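You operate a simulated robot arm through the tools that you are given. There is no shell and no other tool. Be economical: measure what you need, move in short steps, check, and stop when the job is done.

You are at the controls of a simulated robot arm. One attempt, no reset.

Task
Rinse the two salty nuts in the wire basket until they are clean.
Fine: put both in first; lower it with the blue knob by the tub, raise it again and leave them in it. Where these are worked on the way, their far stop is far enough and under half their travel is too little: blue knob by the tub.

Only the result counts: the job must be done as asked and must still hold three seconds after the hand-in. Knocking over, shifting, dropping, spilling or breaking anything else fails it.

Robot
A 6-joint arm with a two-finger parallel gripper, fixed in place. Base frame: the origin is at the foot of the arm, x ahead of it, y to its left, z up; the work surface is at about z = 0.85. Readings come in m, degrees, newtons and seconds.
With the tool pointing down near the work surface it reaches from about 0.24 to 0.64 m from the base axis. Its first joint turns from -66.0 to 66.0 degrees. Payload 2.7 kg.
The tool frame sits at the grasp point between the pads (the TCP): z along the fingers, y along the line on which they close. The tips reach 0.023 m beyond it. The gripper opens to 0.094 m. The fingers are 0.038 m wide and 0.01 m thick; the gripper's body (0.054 by 0.096 m) begins 0.039 m behind the TCP.
Orientation is that of the tool frame in the base frame, as [roll, pitch, yaw] about the fixed x, y, z axes, in that order (R = Rz(yaw) Ry(pitch) Rx(roll)). With the fingers straight down and closing along the base's y, the tool's x points along the base's -x, its y along +y and its z along -z.

Tools
- The arm moves only by the tool send_rows. Its argument "steps" is a list of rows, each a list of 7 numbers: the shift along the tool's x, y, z in units of 40 mm (1.0 is 40 mm), then the turn, a rotation vector about the tool's x, y, z in units of 8 degrees (1.0 is 8 degrees), then the gripper command, from -1 (fully open) to 1 (shut), values between in proportion. In form: [[dx, dy, dz, rx, ry, rz, claw], ...]. A call has 1 to 8 rows; each row shifts and turns the commanded pose from where the row before left it, along the tool's axes as they then stand. A call with a number of a shift or a turn outside -1 to 1 is refused whole. A row lasts 0.2 s, in which the tool goes at most 0.05 m and 8.6 degrees; a call with a longer step from one row to the next is refused whole, and so is a gripper value outside its range. A pose out of reach is approached as far as the arm can. The call stops where the force on the tool passes 40 N (or 10 N more than at its start, if that is more) or the arm is blocked; 0.2 s more then pass. Each finger travels about 0.045 m/s and halts on what it meets, pressing with about 32 N; the grip force reading is that of the motor and also rises with nothing between the fingers. The clock runs only during rows and for 0.2 s after the last one: add rows that do not move to give the fingers time. It gives the time, the measured TCP pose, the force on the tool (base axes), the opening and the grip force at its end, in the units of the frame above (readings bear some noise), with the torque about the TCP (base axes, N m) and any sound that the robot's microphone picked up, and new pictures: "show" is both (left out), scene, wrist or none.
- Cameras (640 x 400 px; columns grow to the right, rows downward): "scene" is fixed at [0.0872, -0.4422, 1.4038]; the picture's right is [0.64, -0.76, 0.00], its down [-0.45, -0.38, -0.80] and it looks along [0.62, 0.52, -0.59] (base axes); focal length 355 px, centre (320, 200). "wrist" rides on the gripper at [0.086, 0.016, -0.074] in the tool frame; the picture's right is [-0.18, 0.98, 0.00], its down [-0.58, -0.11, -0.81] and it looks along [-0.79, -0.15, 0.59] (tool axes); focal length 243 px, centre (320, 200). There is no depth. A picture from a camera that has moved, and an enlarged one, comes with that camera's place and axes in the base frame and with its lens.
- enlarge(camera, box): a new picture of the part [left, top, right, bottom] of that camera's present view, enlarged. No time passes.
- hand_in(): hands the job in; it is judged then, once.

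Go step by step. Nothing tells you positions but the pictures and the camera data: compare them with the known pose of the tool, close in by small moves and look again before you grip or let go. The budget is 120 turns and 200 pictures, counting those below and the enlarged ones. Unless the task says otherwise, let go and move clear before handing in, and close with one line.

The tools are called as name(argument=value, ...) on one line, values as JSON. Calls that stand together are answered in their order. send_rows: Moves the arm, as the interface text tells. Its arguments: {"type":"object","properties":{"steps":{"type":"array","items":{"type":"array","items":{"type":"number"}}},"show":{"type":"string","enum":["both","scene","wrist","none"]}},"required":["steps"]} The other tools are called the same way: enlarge (camera, box) takes an enlarged picture of a part of a camera's view; hand_in () hands the job in.

At the start:

```text
t: 0.0
tool_pos: [0.355, -0.1241, 1.1533]
tcp_rot: [179.9, 0.0, 180.0]
contact_force: [0.2, -1.2, 0.0]
ft_torque: [0.01, -0.04, -0.05]
width: 0.0937
grip_force: 0.1
```

scene: 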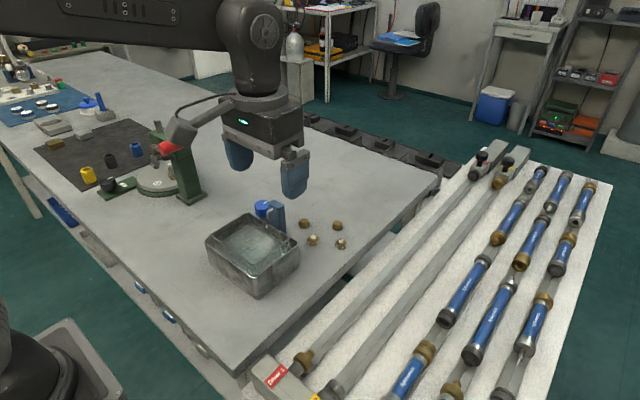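
wrist: 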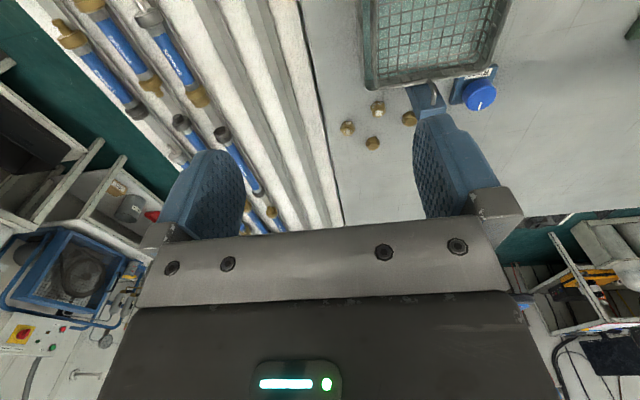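

I see a tub with a wire basket, a blue knob beside it, and four nuts on the table near it. I'll enlarge to tell the salty ones apart.

enlarge(camera="scene", box=[190, 180, 370, 300])

enlarge(camera="wrist", box=[320, 0, 520, 160])

```text
3.33 times, centred on (280, 240) of scene
camera zoom: at [0.0872, -0.4422, 1.4038], right [0.64, -0.76, 0.0], down [-0.45, -0.38, -0.8], along [0.62, 0.52, -0.59], focal length 1182 px, centre (453, 67)
```

zoom: 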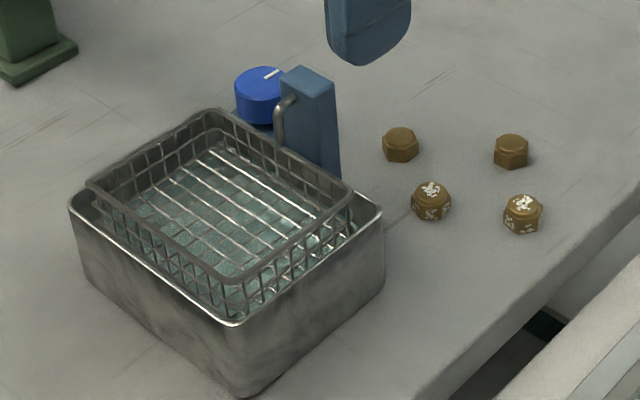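

```text
2.50 times, centred on (420, 80) of wrist
camera zoom: at [0.2684, -0.1072, 1.2269], right [0.18, 0.98, 0.0], down [0.58, -0.11, 0.81], along [0.79, -0.15, -0.59], focal length 606 px, centre (70, 500)
```

zoom: 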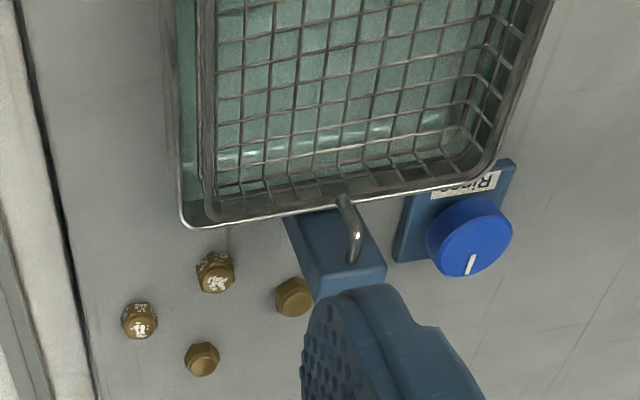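

The two white-flecked nuts are at about (0.525,-0.054) and (0.555,-0.107). The basket centre is near (0.41,0.01) and the knob near (0.507,0.086). I'll move above the first salty nut with the gripper part closed.

send_rows(steps=[[-0.85, 0.35, 0.7, 0, 0, 0, -0.2], [-0.85, 0.35, 0.7, 0, 0, 0, -0.2], [-0.85, 0.35, 0.7, 0, 0, 0, -0.2], [-0.85, 0.35, 0.7, 0, 0, 0, -0.2], [-0.85, 0.35, 0.7, 0, 0, 0, -0.2], [0, 0, 0, 0, 0, 0, -0.2]])

```text
t: 1.4
tool_pos: [0.5221, -0.0549, 1.0171]
tcp_rot: [-180.0, 0.0, 179.9]
contact_force: [0.1, 0.6, -0.5]
ft_torque: [0.02, 0.0, 0.0]
width: 0.0564
grip_force: 0.1
camera wrist: at [0.4359, -0.0377, 1.091], right [0.18, 0.98, 0.0], down [0.58, -0.11, 0.81], along [0.79, -0.15, -0.59], focal length 243 px, centre (320, 200)
```

scene: 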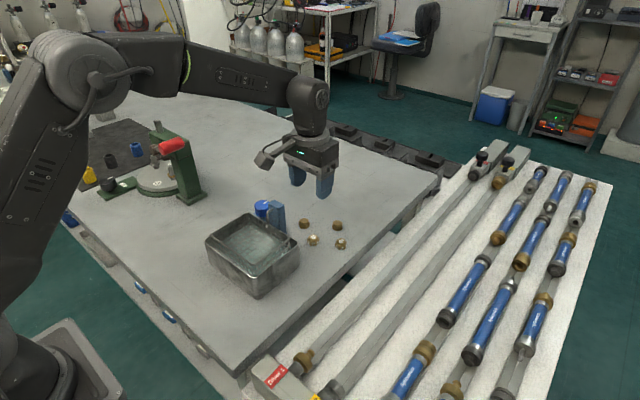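
wrist: 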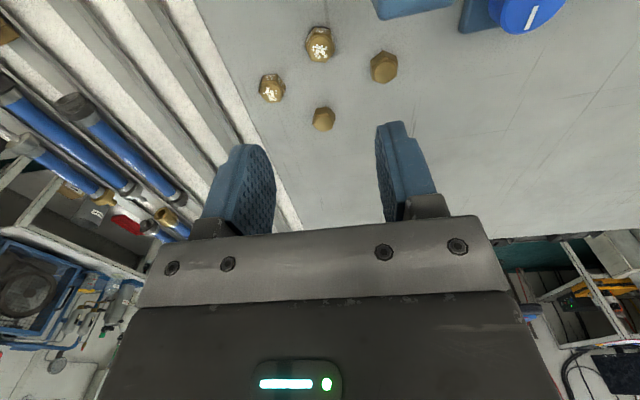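

Nut A is right under the TCP. The wrist camera block is solid and could hit the basket rim, so I'll tilt the tool 20° to lift it clear, then descend partway.

send_rows(steps=[[0, 0, 0, 0, 0.84, 0, -0.2], [0, 0, 0, 0, 0.83, 0, -0.2], [0, 0, 0, 0, 0.83, 0, -0.2], [-0.342, 0, 0.94, 0, 0, 0, -0.2], [-0.342, 0, 0.94, 0, 0, 0, -0.2], [-0.171, 0, 0.47, 0, 0, 0, -0.2], [0, 0, 0, 0, 0, 0, -0.2]])

enlarge(camera="scene", box=[200, 120, 380, 300])

```text
t: 3.0
tool_pos: [0.5251, -0.0544, 0.9143]
tcp_rot: [-180.0, -20.0, 179.9]
contact_force: [-0.9, 0.1, 0.1]
ft_torque: [0.0, 0.05, 0.05]
width: 0.0564
grip_force: 0.1
camera wrist: at [0.4712, -0.0376, 1.0125], right [0.17, 0.98, -0.06], down [0.82, -0.11, 0.56], along [0.54, -0.15, -0.83], focal length 243 px, centre (320, 200)
```

scene: 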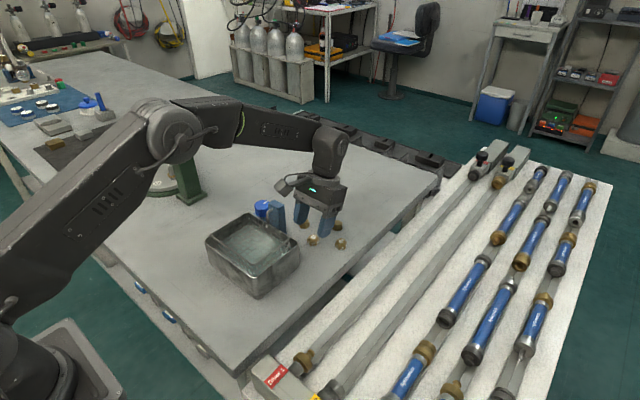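
wrist: 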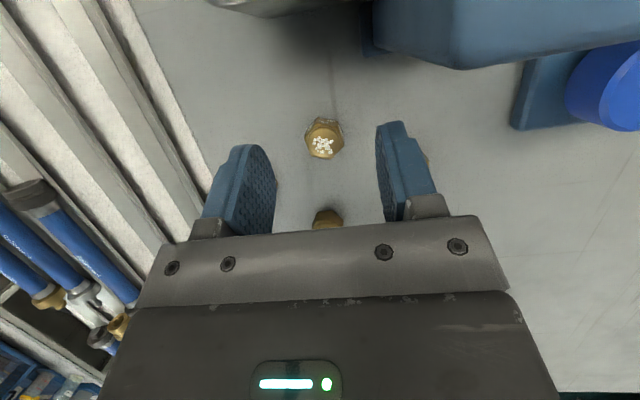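

```text
2.22 times, centred on (290, 210) of scene
camera zoom: at [0.0872, -0.4422, 1.4038], right [0.64, -0.76, 0.0], down [-0.45, -0.38, -0.8], along [0.62, 0.52, -0.59], focal length 788 px, centre (387, 178)
```

zoom: 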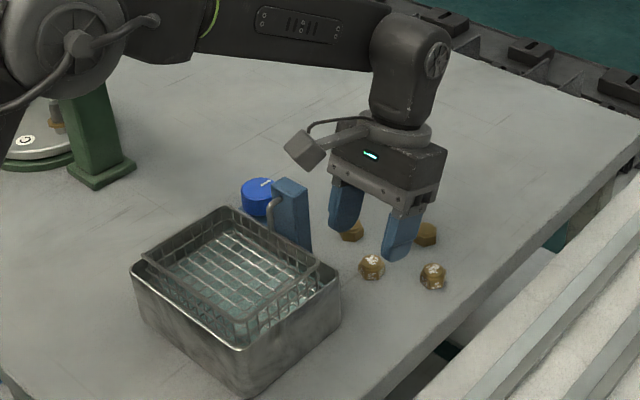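

Nut A is still centred between the fingers. I'll descend the rest of the way and close.

send_rows(steps=[[-0.2, 0, 0.4, 0, 0, 0, -0.2], [-0.2, 0, 0.38, 0, 0, 0, -0.2], [0, 0, 0, 0, 0, 0, 0.3], [0, 0, 0, 0, 0, 0, 1], [0, 0, 0, 0, 0, 0, 1], [0, 0, 0, 0, 0, 0, 1]], show="wrist")

```text
t: 4.4
tool_pos: [0.5299, -0.0522, 0.8785]
tcp_rot: [-180.0, -20.0, -179.9]
contact_force: [-0.2, -0.5, -0.1]
ft_torque: [0.0, -0.03, 0.03]
width: 0.0237
grip_force: 31.6
camera wrist: at [0.4746, -0.0365, 0.978], right [0.17, 0.98, -0.06], down [0.82, -0.11, 0.56], along [0.54, -0.15, -0.83], focal length 243 px, centre (320, 200)
```

wrist: 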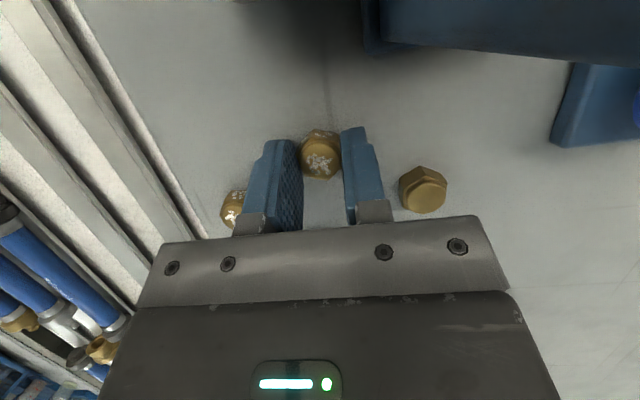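

The nut is gripped at 23.7 mm. I'll lift it, carry it over the basket and straighten the tool.

send_rows(steps=[[0.342, 0, -0.94, 0, 0, 0, 1], [0.342, 0, -0.94, 0, 0, 0, 1], [0.342, 0, -0.94, 0, 0, 0, 1], [0.342, 0, -0.94, 0, 0, 0, 1], [0.94, 0.5, 0.342, 0, 0, 0, 1], [0.94, 0.5, 0.342, 0, 0, 0, 1], [0.94, 0.55, 0.342, 0, 0, 0, 1], [0, 0, 0, 0, 0, 0, 1]], show="none")

send_rows(steps=[[0, 0, 0, 0, -0.84, 0, 1], [0, 0, 0, 0, -0.83, 0, 1], [0, 0, 0, 0, -0.83, 0, 1], [0, 0, 0, 0, 0, 0, 1]])

```text
t: 6.2
tool_pos: [0.4068, 0.0053, 1.0393]
tcp_rot: [180.0, -20.0, 179.9]
contact_force: [-0.4, 0.7, 0.1]
ft_torque: [0.01, -0.02, -0.02]
width: 0.0223
grip_force: 32.0
```

```text
t: 7.2
tool_pos: [0.4089, 0.0086, 1.0392]
tcp_rot: [180.0, 0.0, -180.0]
contact_force: [0.0, 0.5, -1.1]
ft_torque: [-0.03, -0.01, 0.02]
width: 0.0223
grip_force: 31.8
camera wrist: at [0.3226, 0.0249, 1.1127], right [0.18, 0.98, 0.0], down [0.58, -0.11, 0.81], along [0.79, -0.15, -0.59], focal length 243 px, centre (320, 200)
```

scene: 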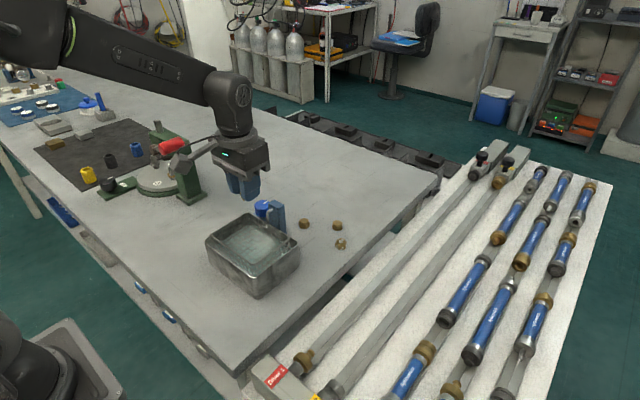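
wrist: 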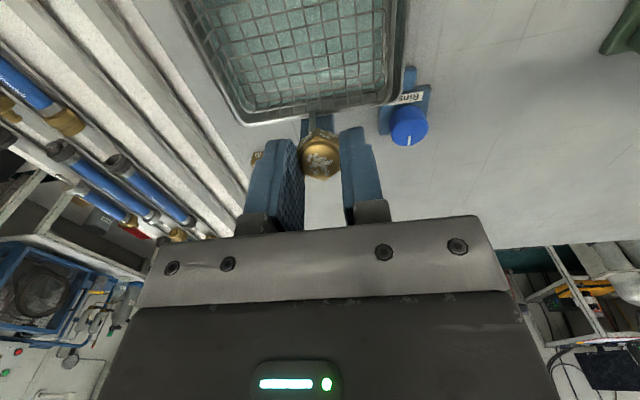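

The nut is above the basket. I estimate the basket centre at (0.40, 0.0), so I'll shift to y=+0.028 and lower inside the rim.

send_rows(steps=[[0.22, 0.5, 0, 0, 0, 0, 1], [0, 0, 1, 0, 0, 0, 1], [0, 0, 0.75, 0, 0, 0, 1], [0, 0, 0, 0, 0, 0, 1]])

enlarge(camera="scene", box=[180, 140, 340, 300])

```text
t: 8.2
tool_pos: [0.3991, 0.0266, 0.9679]
tcp_rot: [180.0, 0.0, 179.9]
contact_force: [0.0, 0.2, -0.1]
ft_torque: [0.03, 0.01, 0.0]
width: 0.0221
grip_force: 31.8
camera wrist: at [0.3136, 0.044, 1.0417], right [0.18, 0.98, 0.0], down [0.58, -0.11, 0.81], along [0.79, -0.15, -0.59], focal length 243 px, centre (320, 200)
```

scene: 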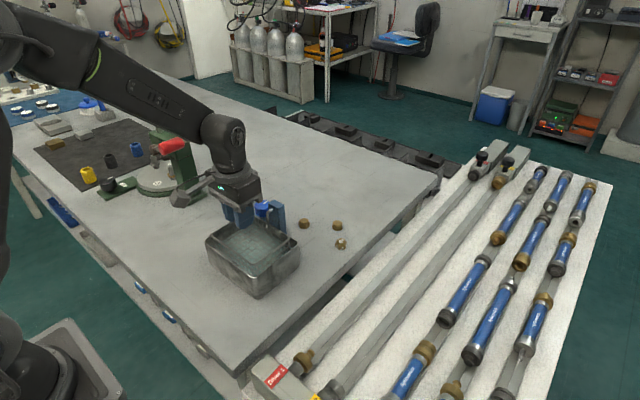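
wrist: 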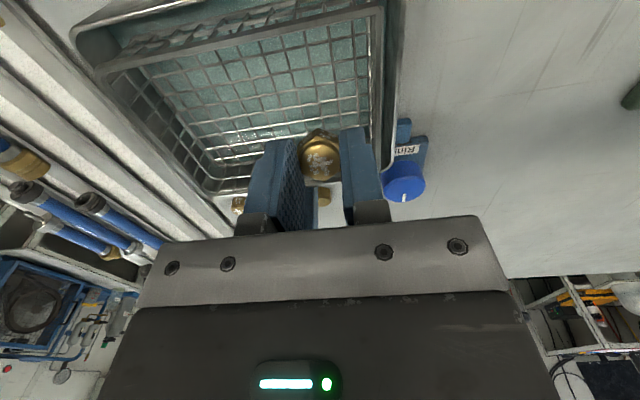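

```text
2.50 times, centred on (260, 220) of scene
camera zoom: at [0.0872, -0.4422, 1.4038], right [0.64, -0.76, 0.0], down [-0.45, -0.38, -0.8], along [0.62, 0.52, -0.59], focal length 887 px, centre (470, 150)
```

zoom: 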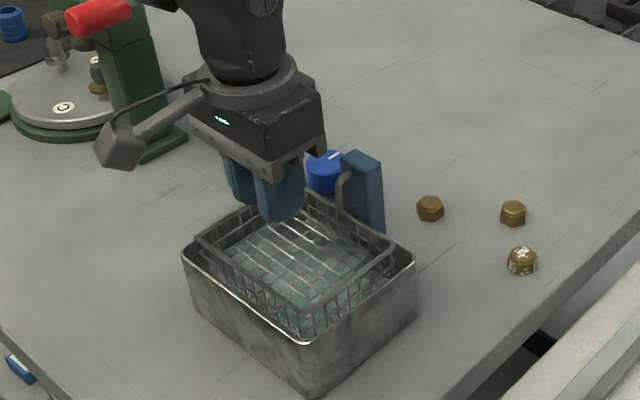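

The fingers are within the rim but a little near the +y wall, about y=0.057. I'll shift in by 12 mm, lower 35 mm and open slightly to release.

send_rows(steps=[[0, -0.3, 0.1, 0, 0, 0, 1], [0, 0, 0.4, 0, 0, 0, 1], [0, 0, 0.4, 0, 0, 0, 1], [0, 0, 0, 0, 0, 0, 1], [0, 0, 0, 0, 0, 0, 0.2], [0, 0, 0, 0, 0, 0, 0.2], [0, 0, 0, 0, 0, 0, 0.2]], show="wrist")

```text
t: 9.8
tool_pos: [0.3988, 0.0131, 0.9322]
tcp_rot: [-180.0, 0.0, -180.0]
contact_force: [-0.3, 0.0, -0.2]
ft_torque: [-0.04, 0.02, -0.02]
width: 0.0377
grip_force: 0.1
camera wrist: at [0.3132, 0.0306, 1.0065], right [0.18, 0.98, 0.0], down [0.58, -0.11, 0.81], along [0.79, -0.15, -0.59], focal length 243 px, centre (320, 200)
```

wrist: 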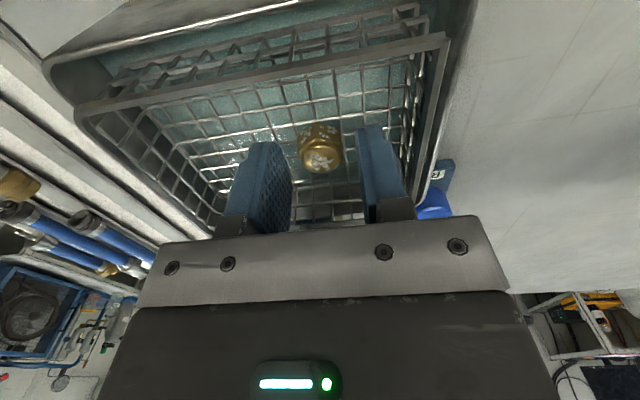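

The nut has landed in the basket. I'll rise and move to above nut B with the gripper at about 56 mm.

send_rows(steps=[[0, 0, -0.9, 0, 0, 0, 0.2], [0, 0, -1, 0, 0, 0, 0.0], [-0.8, -0.6, -0.5, 0, 0.8, 0, -0.2], [-0.8, -0.6, 0, 0, 0, 0, -0.2], [-0.8, -0.6, 0, 0, 0, 0, -0.2], [-0.8, -0.6, 0, 0, 0, 0, -0.2], [-0.6, -0.6, 0, 0, 0, 0, -0.2], [0, 0, 0, 0, 0, 0, -0.2]])

```text
t: 11.6
tool_pos: [0.5538, -0.0995, 1.0162]
tcp_rot: [-180.0, -6.3, -179.9]
contact_force: [0.0, 0.2, 0.7]
ft_torque: [-0.02, 0.0, -0.01]
width: 0.0565
grip_force: 0.0
camera wrist: at [0.4763, -0.0832, 1.0998], right [0.18, 0.98, -0.02], down [0.67, -0.11, 0.74], along [0.72, -0.15, -0.68], focal length 243 px, centre (320, 200)
```

scene: 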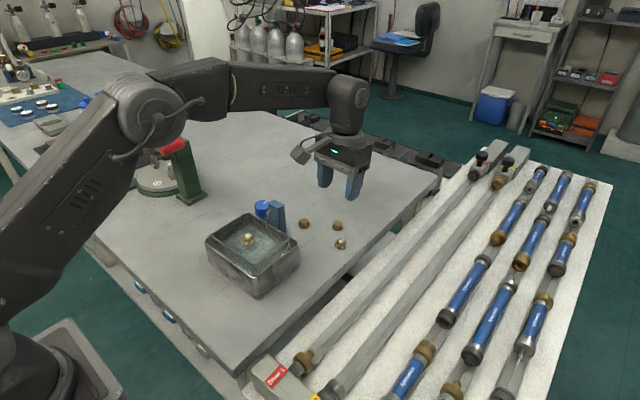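
wrist: 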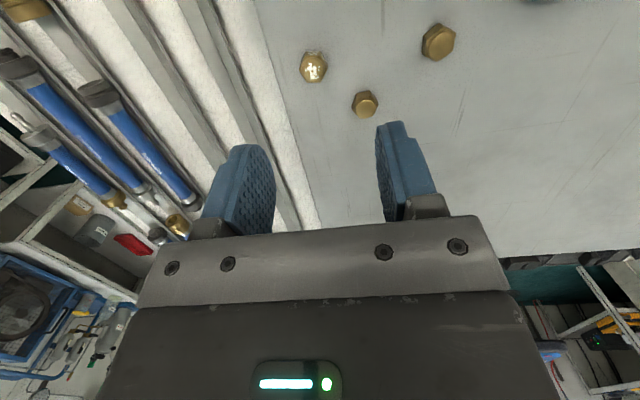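

Nut A sits in the basket, and nut B is at (0.553,-0.109). I'll complete the tilt, align and descend partway.

send_rows(steps=[[0, -0.24, 0, 0, 0.86, 0, -0.2], [0, 0, 0, 0, 0.85, 0, -0.2], [-0.4, 0, 0.92, 0, 0, 0, -0.2], [-0.4, 0, 0.92, 0, 0, 0, -0.2], [-0.2, 0, 0.5, 0, 0, 0, -0.2], [0, 0, 0, 0, 0, 0, -0.2]], show="wrist")

```text
t: 13.0
tool_pos: [0.5561, -0.113, 0.9136]
tcp_rot: [-180.0, -20.1, 179.9]
contact_force: [0.1, -0.3, 0.1]
ft_torque: [0.01, 0.02, 0.0]
width: 0.0564
grip_force: 0.1
camera wrist: at [0.5012, -0.0962, 1.0127], right [0.17, 0.98, -0.06], down [0.82, -0.11, 0.56], along [0.54, -0.15, -0.83], focal length 243 px, centre (320, 200)
```

wrist: 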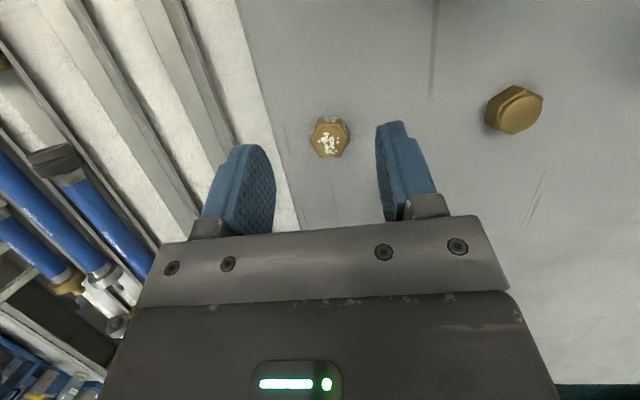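

The view matches nut A's, about 4 mm off in y. I'll descend and grip.

send_rows(steps=[[-0.2, 0.1, 0.4, 0, 0, 0, -0.2], [-0.2, 0, 0.38, 0, 0, 0, -0.2], [0, 0, 0, 0, 0, 0, 0.3], [0, 0, 0, 0, 0, 0, 1], [0, 0, 0, 0, 0, 0, 1], [0, 0, 0, 0, 0, 0, 1]], show="wrist")

```text
t: 14.4
tool_pos: [0.5611, -0.1102, 0.8788]
tcp_rot: [179.9, -20.0, 180.0]
contact_force: [0.2, -0.2, -0.3]
ft_torque: [0.01, 0.02, -0.01]
width: 0.0252
grip_force: 32.0
camera wrist: at [0.5058, -0.092, 0.978], right [0.17, 0.98, -0.06], down [0.82, -0.11, 0.56], along [0.54, -0.15, -0.83], focal length 243 px, centre (320, 200)
```

wrist: 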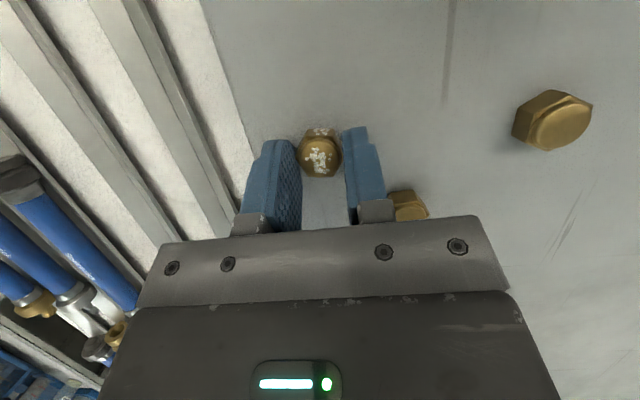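

The second nut is held. I'll lift it and carry it to the -y half of the basket.

send_rows(steps=[[0.342, 0, -0.94, 0, 0, 0, 1], [0.342, 0, -0.94, 0, 0, 0, 1], [0.342, 0, -0.94, 0, 0, 0, 1], [0.342, 0, -0.94, 0, 0, 0, 1], [0.94, 0.49, 0.342, 0, 0, 0, 1], [0.94, 0.49, 0.342, 0, 0, 0, 1], [0.94, 0.49, 0.342, 0, 0, 0, 1], [0.94, 0.49, 0.342, 0, 0, 0, 1]], show="none")

send_rows(steps=[[0, 0, 0, 0, -0.84, 0, 1], [0, 0, 0, 0, -0.83, 0, 1], [0, 0, 0, 0, -0.83, 0, 1], [0, 0, 0.9, 0, 0, 0, 1], [0, 0, 0.8, 0, 0, 0, 1], [0, 0, 0, 0, 0, 0, 1]])

enlarge(camera="scene", box=[180, 140, 340, 300])

```text
t: 16.2
tool_pos: [0.3968, -0.0281, 1.0357]
tcp_rot: [180.0, -20.0, 179.8]
contact_force: [-0.3, 0.5, -0.6]
ft_torque: [-0.02, -0.02, -0.02]
width: 0.0248
grip_force: 32.2
out of reach, approached as far as the arm can: row 4
```

```text
t: 17.6
tool_pos: [0.3958, -0.0276, 0.969]
tcp_rot: [180.0, 0.0, 180.0]
contact_force: [0.7, -0.2, -0.4]
ft_torque: [-0.01, -0.01, -0.02]
width: 0.0248
grip_force: 32.1
camera wrist: at [0.309, -0.0123, 1.0437], right [0.18, 0.98, 0.0], down [0.58, -0.11, 0.81], along [0.79, -0.15, -0.59], focal length 243 px, centre (320, 200)
```

scene: 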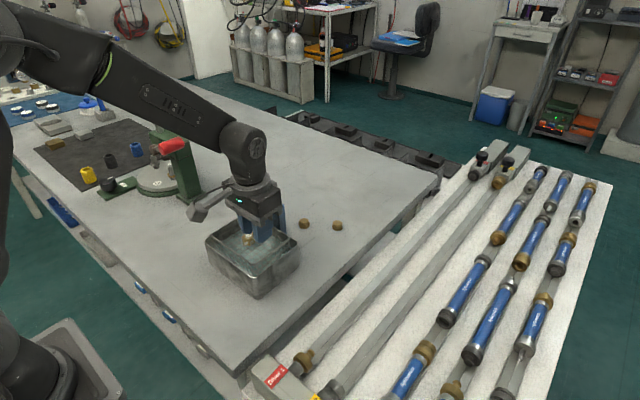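
wrist: 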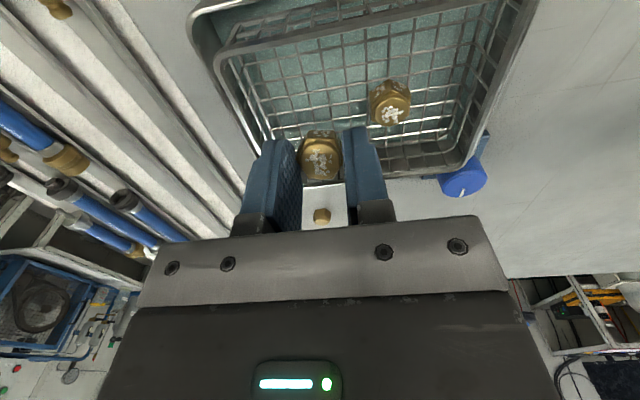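

```text
2.50 times, centred on (260, 220) of scene
camera zoom: at [0.0872, -0.4422, 1.4038], right [0.64, -0.76, 0.0], down [-0.45, -0.38, -0.8], along [0.62, 0.52, -0.59], focal length 887 px, centre (470, 150)
```

zoom: 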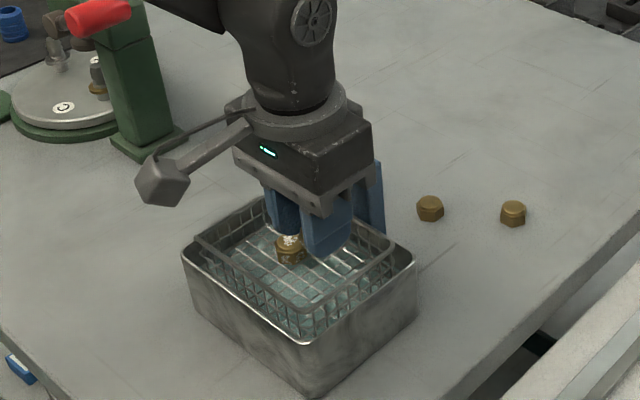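

Nut A sits at about (0.405, 0.015) and the -y wall is near -0.063. I'll shift 3 mm to -y, lower, and release with a small opening.

send_rows(steps=[[-0.05, -0.08, 0.1, 0, 0, 0, 1], [0, 0, 0.4, 0, 0, 0, 1], [0, 0, 0.4, 0, 0, 0, 1], [0, 0, 0, 0, 0, 0, 1], [0, 0, 0, 0, 0, 0, 0.3], [0, 0, 0, 0, 0, 0, 0.3], [0, 0, 0, 0, 0, 0, 0.3]], show="wrist")

```text
t: 19.2
tool_pos: [0.3962, -0.0356, 0.9342]
tcp_rot: [180.0, -0.2, -180.0]
contact_force: [-0.1, 0.5, 0.0]
ft_torque: [0.01, -0.02, 0.02]
width: 0.0332
grip_force: 0.0
camera wrist: at [0.3106, -0.0179, 1.0092], right [0.18, 0.98, 0.0], down [0.58, -0.11, 0.81], along [0.79, -0.15, -0.59], focal length 243 px, centre (320, 200)
```

wrist: 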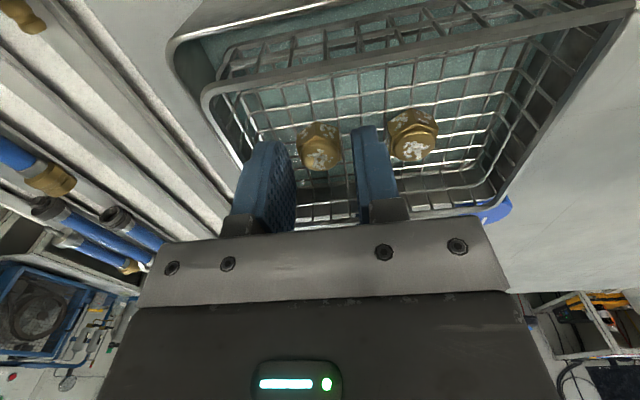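

Both nuts are in the basket. I'll rise and move above the knob for a close look, opening fully.

send_rows(steps=[[0, 0, -0.9, 0, 0, 0, 0.3], [0, 0, -1, 0, 0, 0, 0.3], [0, 0.6, -0.8, 0, 0, 0, -1], [-0.7, 0.8, 0, 0, 0, 0, -1], [-0.7, 0.8, 0, 0, 0, 0, -1], [-0.7, 0.8, 0, 0, 0, 0, -1], [0, 0, 0, 0, 0, 0, -1]])

enlarge(camera="scene", box=[200, 170, 320, 290])

```text
t: 20.8
tool_pos: [0.4799, 0.0864, 1.0401]
tcp_rot: [180.0, -0.1, 179.9]
contact_force: [0.5, -0.3, 0.2]
ft_torque: [0.02, 0.02, 0.0]
width: 0.094
grip_force: 0.1
camera wrist: at [0.3948, 0.1035, 1.1147], right [0.19, 0.98, 0.0], down [0.58, -0.11, 0.81], along [0.79, -0.15, -0.59], focal length 243 px, centre (320, 200)
```

scene: 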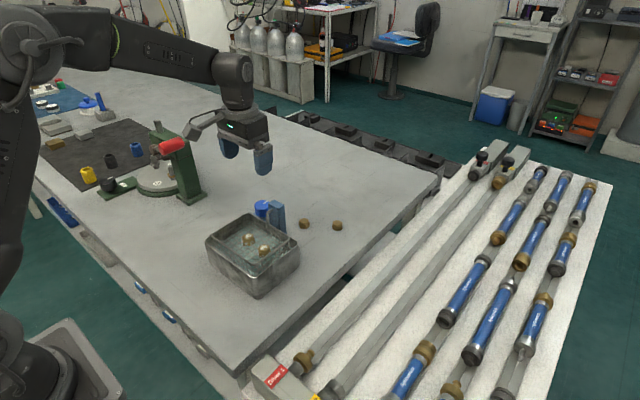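
wrist: 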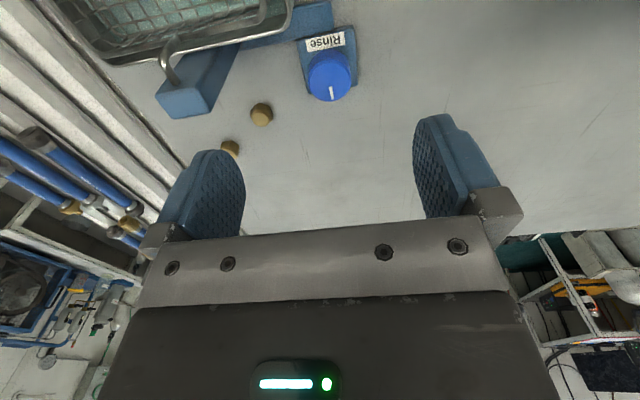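

```text
3.33 times, centred on (260, 230) of scene
camera zoom: at [0.0873, -0.4422, 1.4038], right [0.64, -0.76, 0.0], down [-0.45, -0.38, -0.8], along [0.62, 0.52, -0.59], focal length 1182 px, centre (520, 100)
```

zoom: 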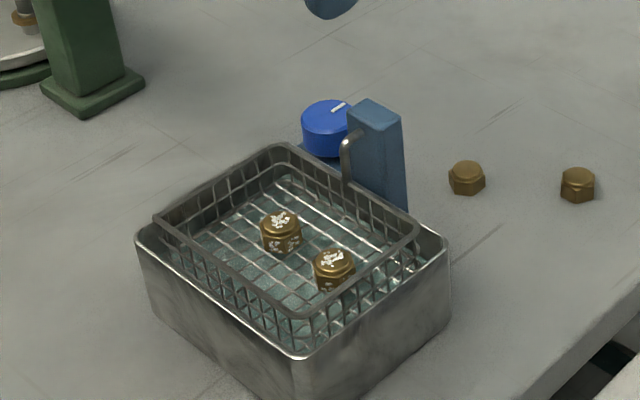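

enlarge(camera="wrist", box=[260, 10, 400, 120])

```text
3.64 times, centred on (330, 65) of wrist
camera zoom: at [0.3948, 0.1035, 1.1147], right [0.19, 0.98, 0.0], down [0.58, -0.11, 0.81], along [0.79, -0.15, -0.59], focal length 882 px, centre (284, 691)
```

zoom: 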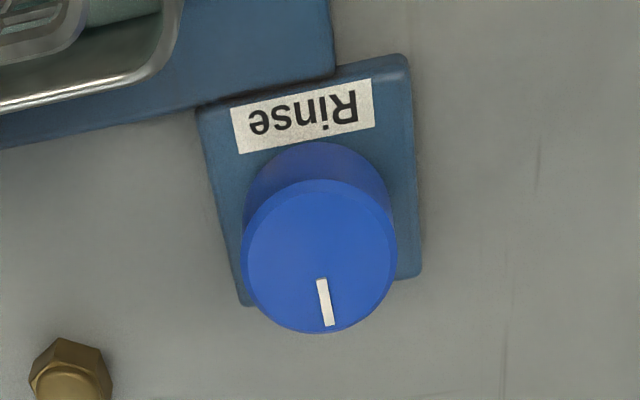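

The knob is about 40 mm wide, centred near (0.512, 0.090), top at about 0.895, with its pointer toward +x. I'll centre over it and pre-rotate 60° clockwise so the camera arm stays away from the post when turning.

send_rows(steps=[[-0.8, 0.09, 0, 0, 0, 0, -0.3], [0, 0, 0, 0, 0, 1, -0.3], [0, 0, 0, 0, 0, 1, -0.3], [0, 0, 0, 0, 0, 1, -0.3], [0, 0, 0, 0, 0, 1, -0.3], [0, 0, 0, 0, 0, 1, -0.3], [0, 0, 0, 0, 0, 1, -0.3], [0, 0, 0, 0, 0, 1, -0.3]], show="none")

send_rows(steps=[[0, 0, 0, 0, 0, 0.5, -0.3], [0, 0, 0.8, 0, 0, 0, -0.3], [0, 0, 0.8, 0, 0, 0, -0.3], [0, 0, 0, 0, 0, 0, -0.3]])

enlarge(camera="scene", box=[200, 120, 340, 260])

```text
t: 22.6
tool_pos: [0.5127, 0.0894, 1.0414]
tcp_rot: [-180.0, 0.0, 123.8]
contact_force: [-0.7, -0.2, 0.0]
ft_torque: [0.02, 0.01, -0.01]
width: 0.0611
grip_force: 0.1
```

```text
t: 23.6
tool_pos: [0.513, 0.0899, 0.9776]
tcp_rot: [-179.8, 0.1, 120.1]
contact_force: [0.2, -0.1, 0.3]
ft_torque: [0.0, 0.02, 0.01]
width: 0.0609
grip_force: 0.0
camera wrist: at [0.485, 0.1734, 1.0518], right [0.94, 0.33, 0.0], down [0.2, -0.56, 0.81], along [0.27, -0.76, -0.59], focal length 243 px, centre (320, 200)
```

scene: 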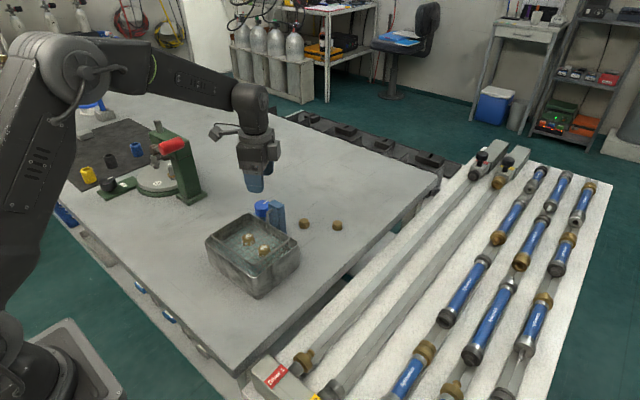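
wrist: 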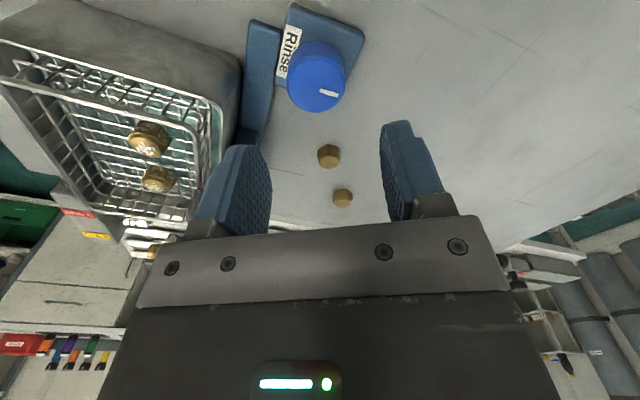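

```text
2.86 times, centred on (270, 190) of scene
camera zoom: at [0.0872, -0.4422, 1.4038], right [0.64, -0.76, 0.0], down [-0.45, -0.38, -0.8], along [0.62, 0.52, -0.59], focal length 1013 px, centre (463, 229)
```

zoom: 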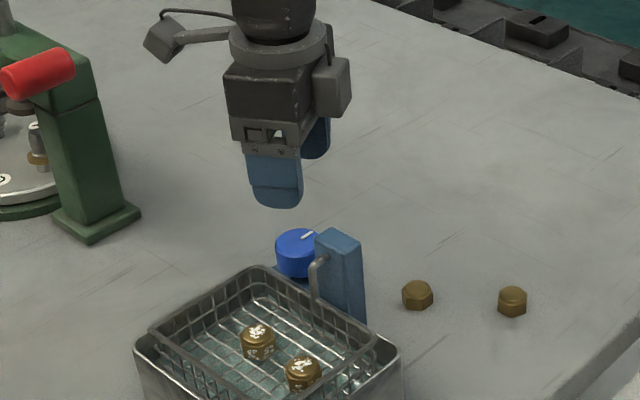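

The knob is centred between the fingers. I'll descend to about z=0.89 and close on it.

send_rows(steps=[[0, 0, 0.8, 0, 0, 0, -0.3], [0, 0, 0.8, 0, 0, 0, -0.3], [0, 0, 0.55, 0, 0, 0, -0.3], [0, 0, 0, 0, 0, 0, -0.3]])

enlarge(camera="scene", box=[200, 140, 320, 260])

```text
t: 24.6
tool_pos: [0.5105, 0.089, 0.8906]
tcp_rot: [179.9, 0.0, 120.0]
contact_force: [-0.6, 0.4, -0.5]
ft_torque: [-0.03, -0.01, -0.01]
width: 0.0611
grip_force: 0.2
camera wrist: at [0.4824, 0.1733, 0.9649], right [0.94, 0.33, 0.0], down [0.2, -0.56, 0.81], along [0.27, -0.76, -0.59], focal length 243 px, centre (320, 200)
```

scene: 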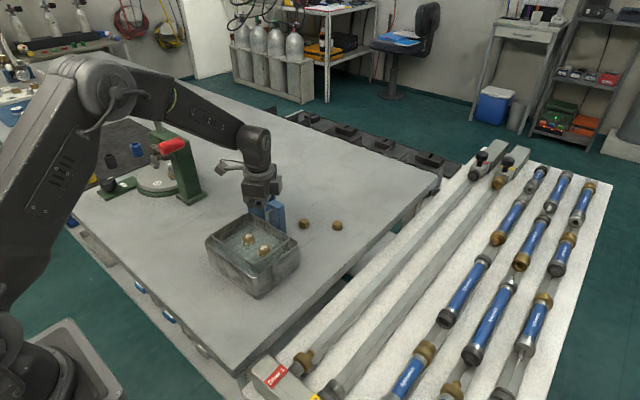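
wrist: 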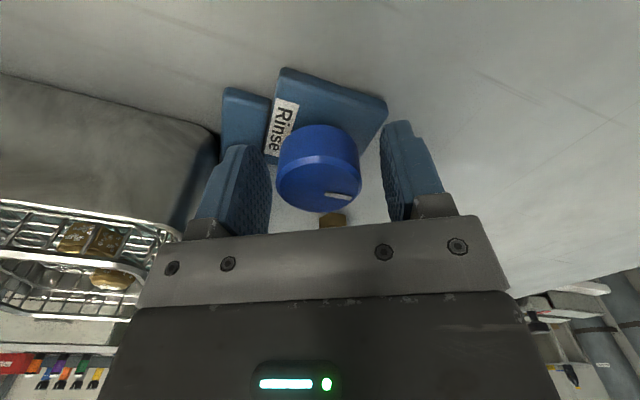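

```text
3.33 times, centred on (260, 200) of scene
camera zoom: at [0.0872, -0.4422, 1.4038], right [0.64, -0.76, 0.0], down [-0.45, -0.38, -0.8], along [0.62, 0.52, -0.59], focal length 1182 px, centre (520, 200)
```

zoom: 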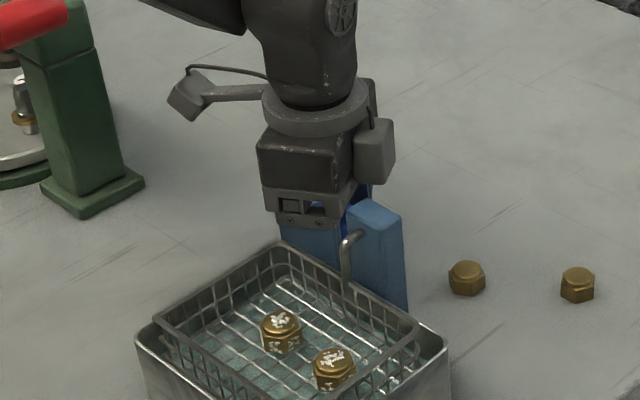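

The fingers straddle the knob with no contact. I'll close, then try a small clockwise turn.

send_rows(steps=[[0, 0, 0, 0, 0, 0, 1], [0, 0, 0, 0, 0, 0, 1], [0, 0, 0, 0, 0, 0, 1], [0, 0, 0, 0, 0, 0, 1], [0, 0, 0, 0, 0, 0, 1]], show="none")

send_rows(steps=[[0, 0, 0, 0, 0, 0.5, 1], [0, 0, 0, 0, 0, 0.5, 1], [0, 0, 0, 0, 0, 0.5, 1], [0, 0, 0, 0, 0, 0.5, 1]])

```text
t: 25.8
tool_pos: [0.51, 0.0891, 0.8914]
tcp_rot: [-179.9, -0.1, 120.0]
contact_force: [-5.1, -2.6, -0.7]
ft_torque: [0.08, -0.35, 0.05]
width: 0.0399
grip_force: 44.8
```

```text
t: 26.8
tool_pos: [0.5105, 0.0874, 0.8906]
tcp_rot: [-179.5, 0.0, 103.8]
contact_force: [-20.8, -15.5, -6.7]
ft_torque: [0.5, -0.41, 0.5]
width: 0.0398
grip_force: 44.2
camera wrist: at [0.507, 0.1771, 0.9649], right [1.0, 0.06, -0.01], down [0.04, -0.59, 0.81], along [0.04, -0.81, -0.59], focal length 243 px, centre (320, 200)
```

scene: 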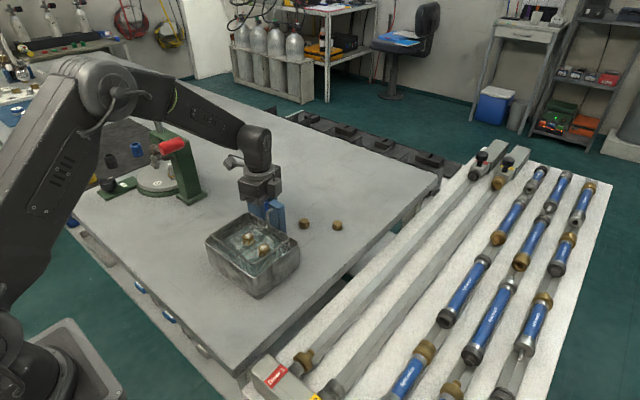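
wrist: 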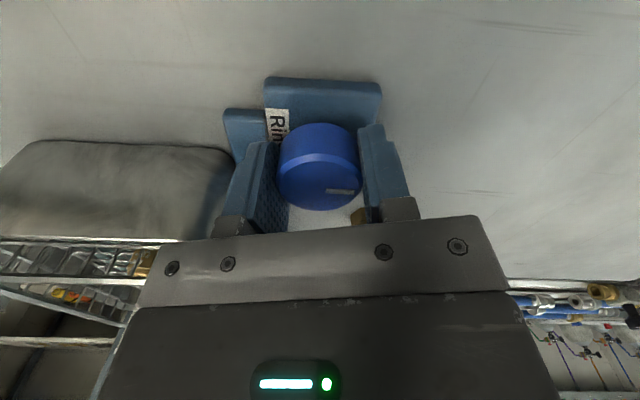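

The clockwise turn slipped at 0.5 N·m with the pointer unmoved, so that side is the stop. I'll turn counter-clockwise from here.

send_rows(steps=[[0, 0, 0, 0, 0, -0.6, 1], [0, 0, 0, 0, 0, -0.6, 1], [0, 0, 0, 0, 0, -0.6, 1], [0, 0, 0, 0, 0, -0.6, 1], [0, 0, 0, 0, 0, -0.6, 1], [0, 0, 0, 0, 0, 0, 1]])

enlarge(camera="scene", box=[200, 140, 320, 300])

```text
t: 28.2
tool_pos: [0.5116, 0.0885, 0.8911]
tcp_rot: [-179.6, -0.2, 128.0]
contact_force: [-20.4, -17.0, 1.8]
ft_torque: [-0.73, -0.62, 0.1]
width: 0.0392
grip_force: 45.0
camera wrist: at [0.4717, 0.1676, 0.9652], right [0.89, 0.46, -0.01], down [0.28, -0.52, 0.81], along [0.37, -0.72, -0.59], focal length 243 px, centre (320, 200)
```

scene: 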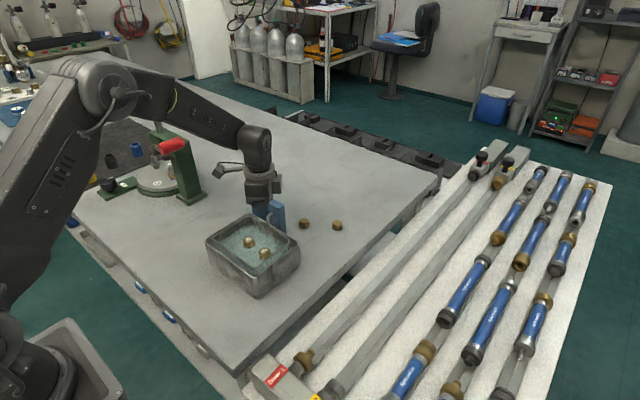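
wrist: 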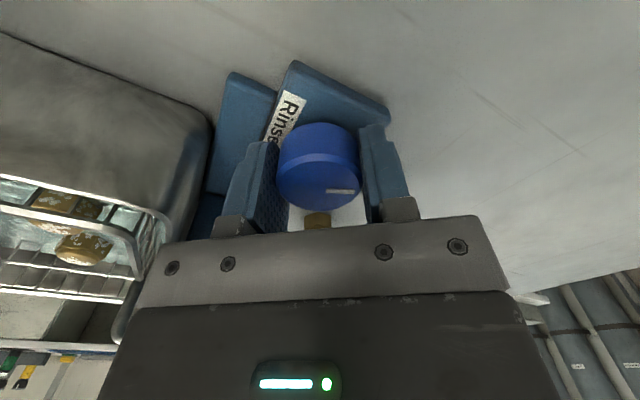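

```text
2.50 times, centred on (260, 220) of scene
camera zoom: at [0.0867, -0.4426, 1.4037], right [0.64, -0.76, 0.0], down [-0.45, -0.38, -0.8], along [0.62, 0.52, -0.59], focal length 887 px, centre (470, 150)
```

zoom: 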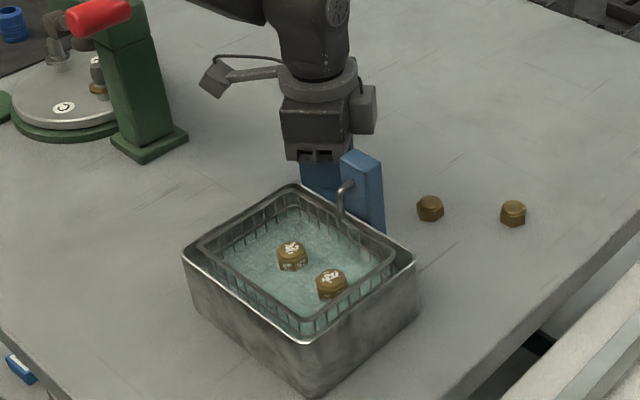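

The knob now turns with the gripper and the basket is sinking. I'll continue counter-clockwise, easing the side load slightly.

send_rows(steps=[[0, -0.04, 0, 0, 0, -0.6, 1], [0, 0, 0, 0, 0, -0.6, 1], [0, 0, 0, 0, 0, -0.6, 1], [0, 0, 0, 0, 0, -0.6, 1], [0, 0, 0, 0, 0, -0.6, 1], [0, 0, 0, 0, 0, 0, 1]])

enlarge(camera="scene", box=[200, 140, 320, 300])

```text
t: 29.6
tool_pos: [0.511, 0.0896, 0.8904]
tcp_rot: [180.0, -0.1, 152.1]
contact_force: [-7.1, -1.6, -16.1]
ft_torque: [0.09, -0.84, 0.08]
width: 0.0397
grip_force: 45.1
camera wrist: at [0.4435, 0.1447, 0.9653], right [0.62, 0.78, 0.0], down [0.46, -0.37, 0.81], along [0.63, -0.5, -0.59], focal length 243 px, centre (320, 200)
```

scene: 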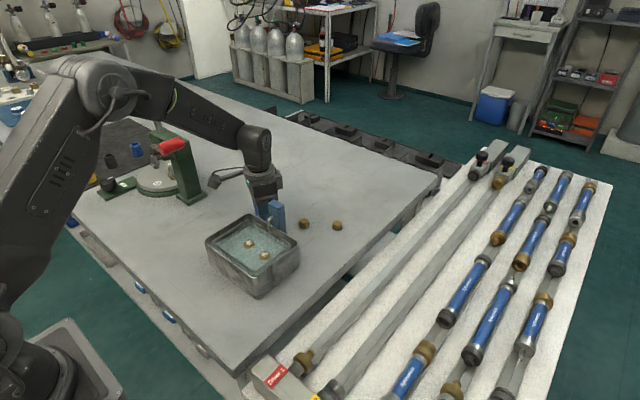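
wrist: 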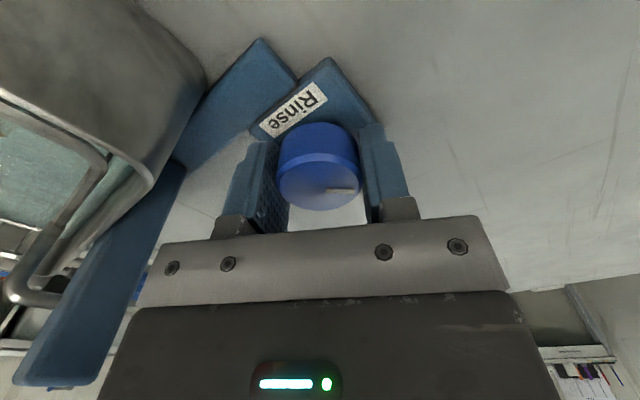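

```text
2.50 times, centred on (260, 220) of scene
camera zoom: at [0.0873, -0.4422, 1.4037], right [0.64, -0.76, 0.0], down [-0.45, -0.38, -0.8], along [0.62, 0.52, -0.59], focal length 887 px, centre (470, 150)
```

zoom: 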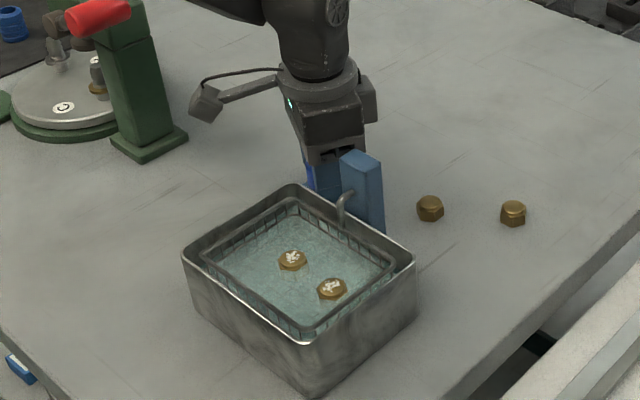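

It has turned 48° and the nuts are nearly submerged. I'll keep turning.

send_rows(steps=[[0, 0, 0, 0, 0, -0.6, 1], [0, 0, 0, 0, 0, -0.6, 1], [0, 0, 0, 0, 0, -0.6, 1], [0, 0, 0, 0, 0, -0.6, 1], [0, 0, 0, 0, 0, -0.6, 1], [0, 0, 0, 0, 0, 0, 1]])

enlarge(camera="scene", box=[200, 140, 320, 300])

```text
t: 31.0
tool_pos: [0.5132, 0.0894, 0.8907]
tcp_rot: [180.0, -0.1, 176.1]
contact_force: [4.3, 15.9, -24.0]
ft_torque: [0.17, 0.83, 0.03]
width: 0.0394
grip_force: 45.3
camera wrist: at [0.4274, 0.1125, 0.9655], right [0.25, 0.97, 0.0], down [0.57, -0.15, 0.8], along [0.78, -0.2, -0.59], focal length 243 px, centre (320, 200)
```

scene: 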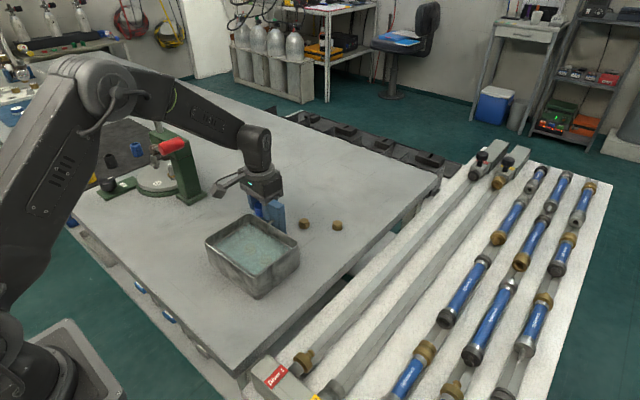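
wrist: 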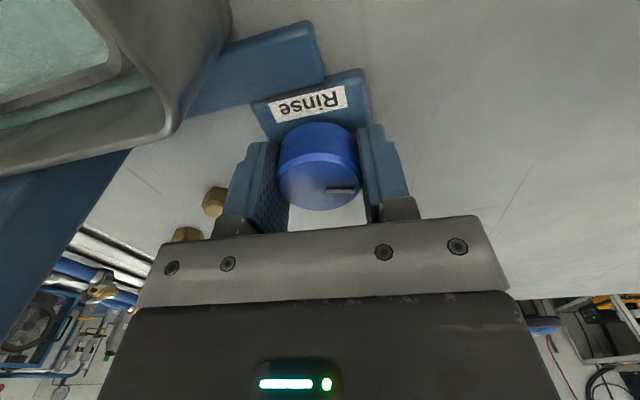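

```text
2.50 times, centred on (260, 220) of scene
camera zoom: at [0.0877, -0.4417, 1.4039], right [0.64, -0.76, 0.0], down [-0.45, -0.38, -0.8], along [0.62, 0.52, -0.59], focal length 887 px, centre (470, 150)
```

zoom: 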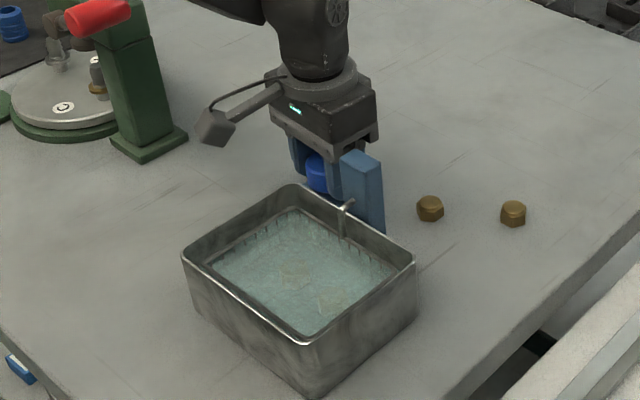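

It has turned 72° and the nuts are fully submerged. I'll continue gently to the far stop.

send_rows(steps=[[0, 0.03, 0.03, 0, 0, -0.4, 1], [0, 0, 0, 0, 0, -0.5, 1], [0, 0, 0, 0, 0, -0.5, 1], [0, 0, 0, 0, 0, -0.5, 1], [0, 0, 0, 0, 0, 0, 1]])

```text
t: 32.2
tool_pos: [0.5112, 0.09, 0.8918]
tcp_rot: [-180.0, -0.1, -168.8]
contact_force: [-10.9, 20.9, 1.8]
ft_torque: [-0.25, 0.87, 0.04]
width: 0.0393
grip_force: 44.9
camera wrist: at [0.4245, 0.0898, 0.9654], right [-0.01, 1.0, 0.0], down [0.59, 0.01, 0.81], along [0.81, 0.01, -0.59], focal length 243 px, centre (320, 200)
```

scene: 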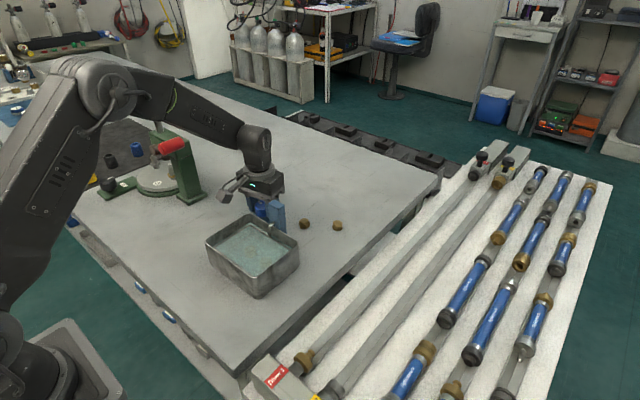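
wrist: 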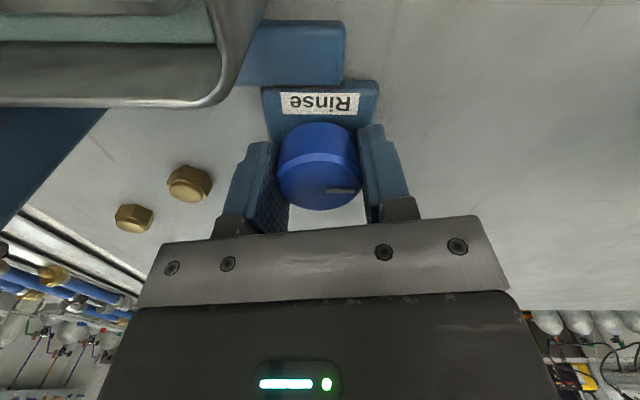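

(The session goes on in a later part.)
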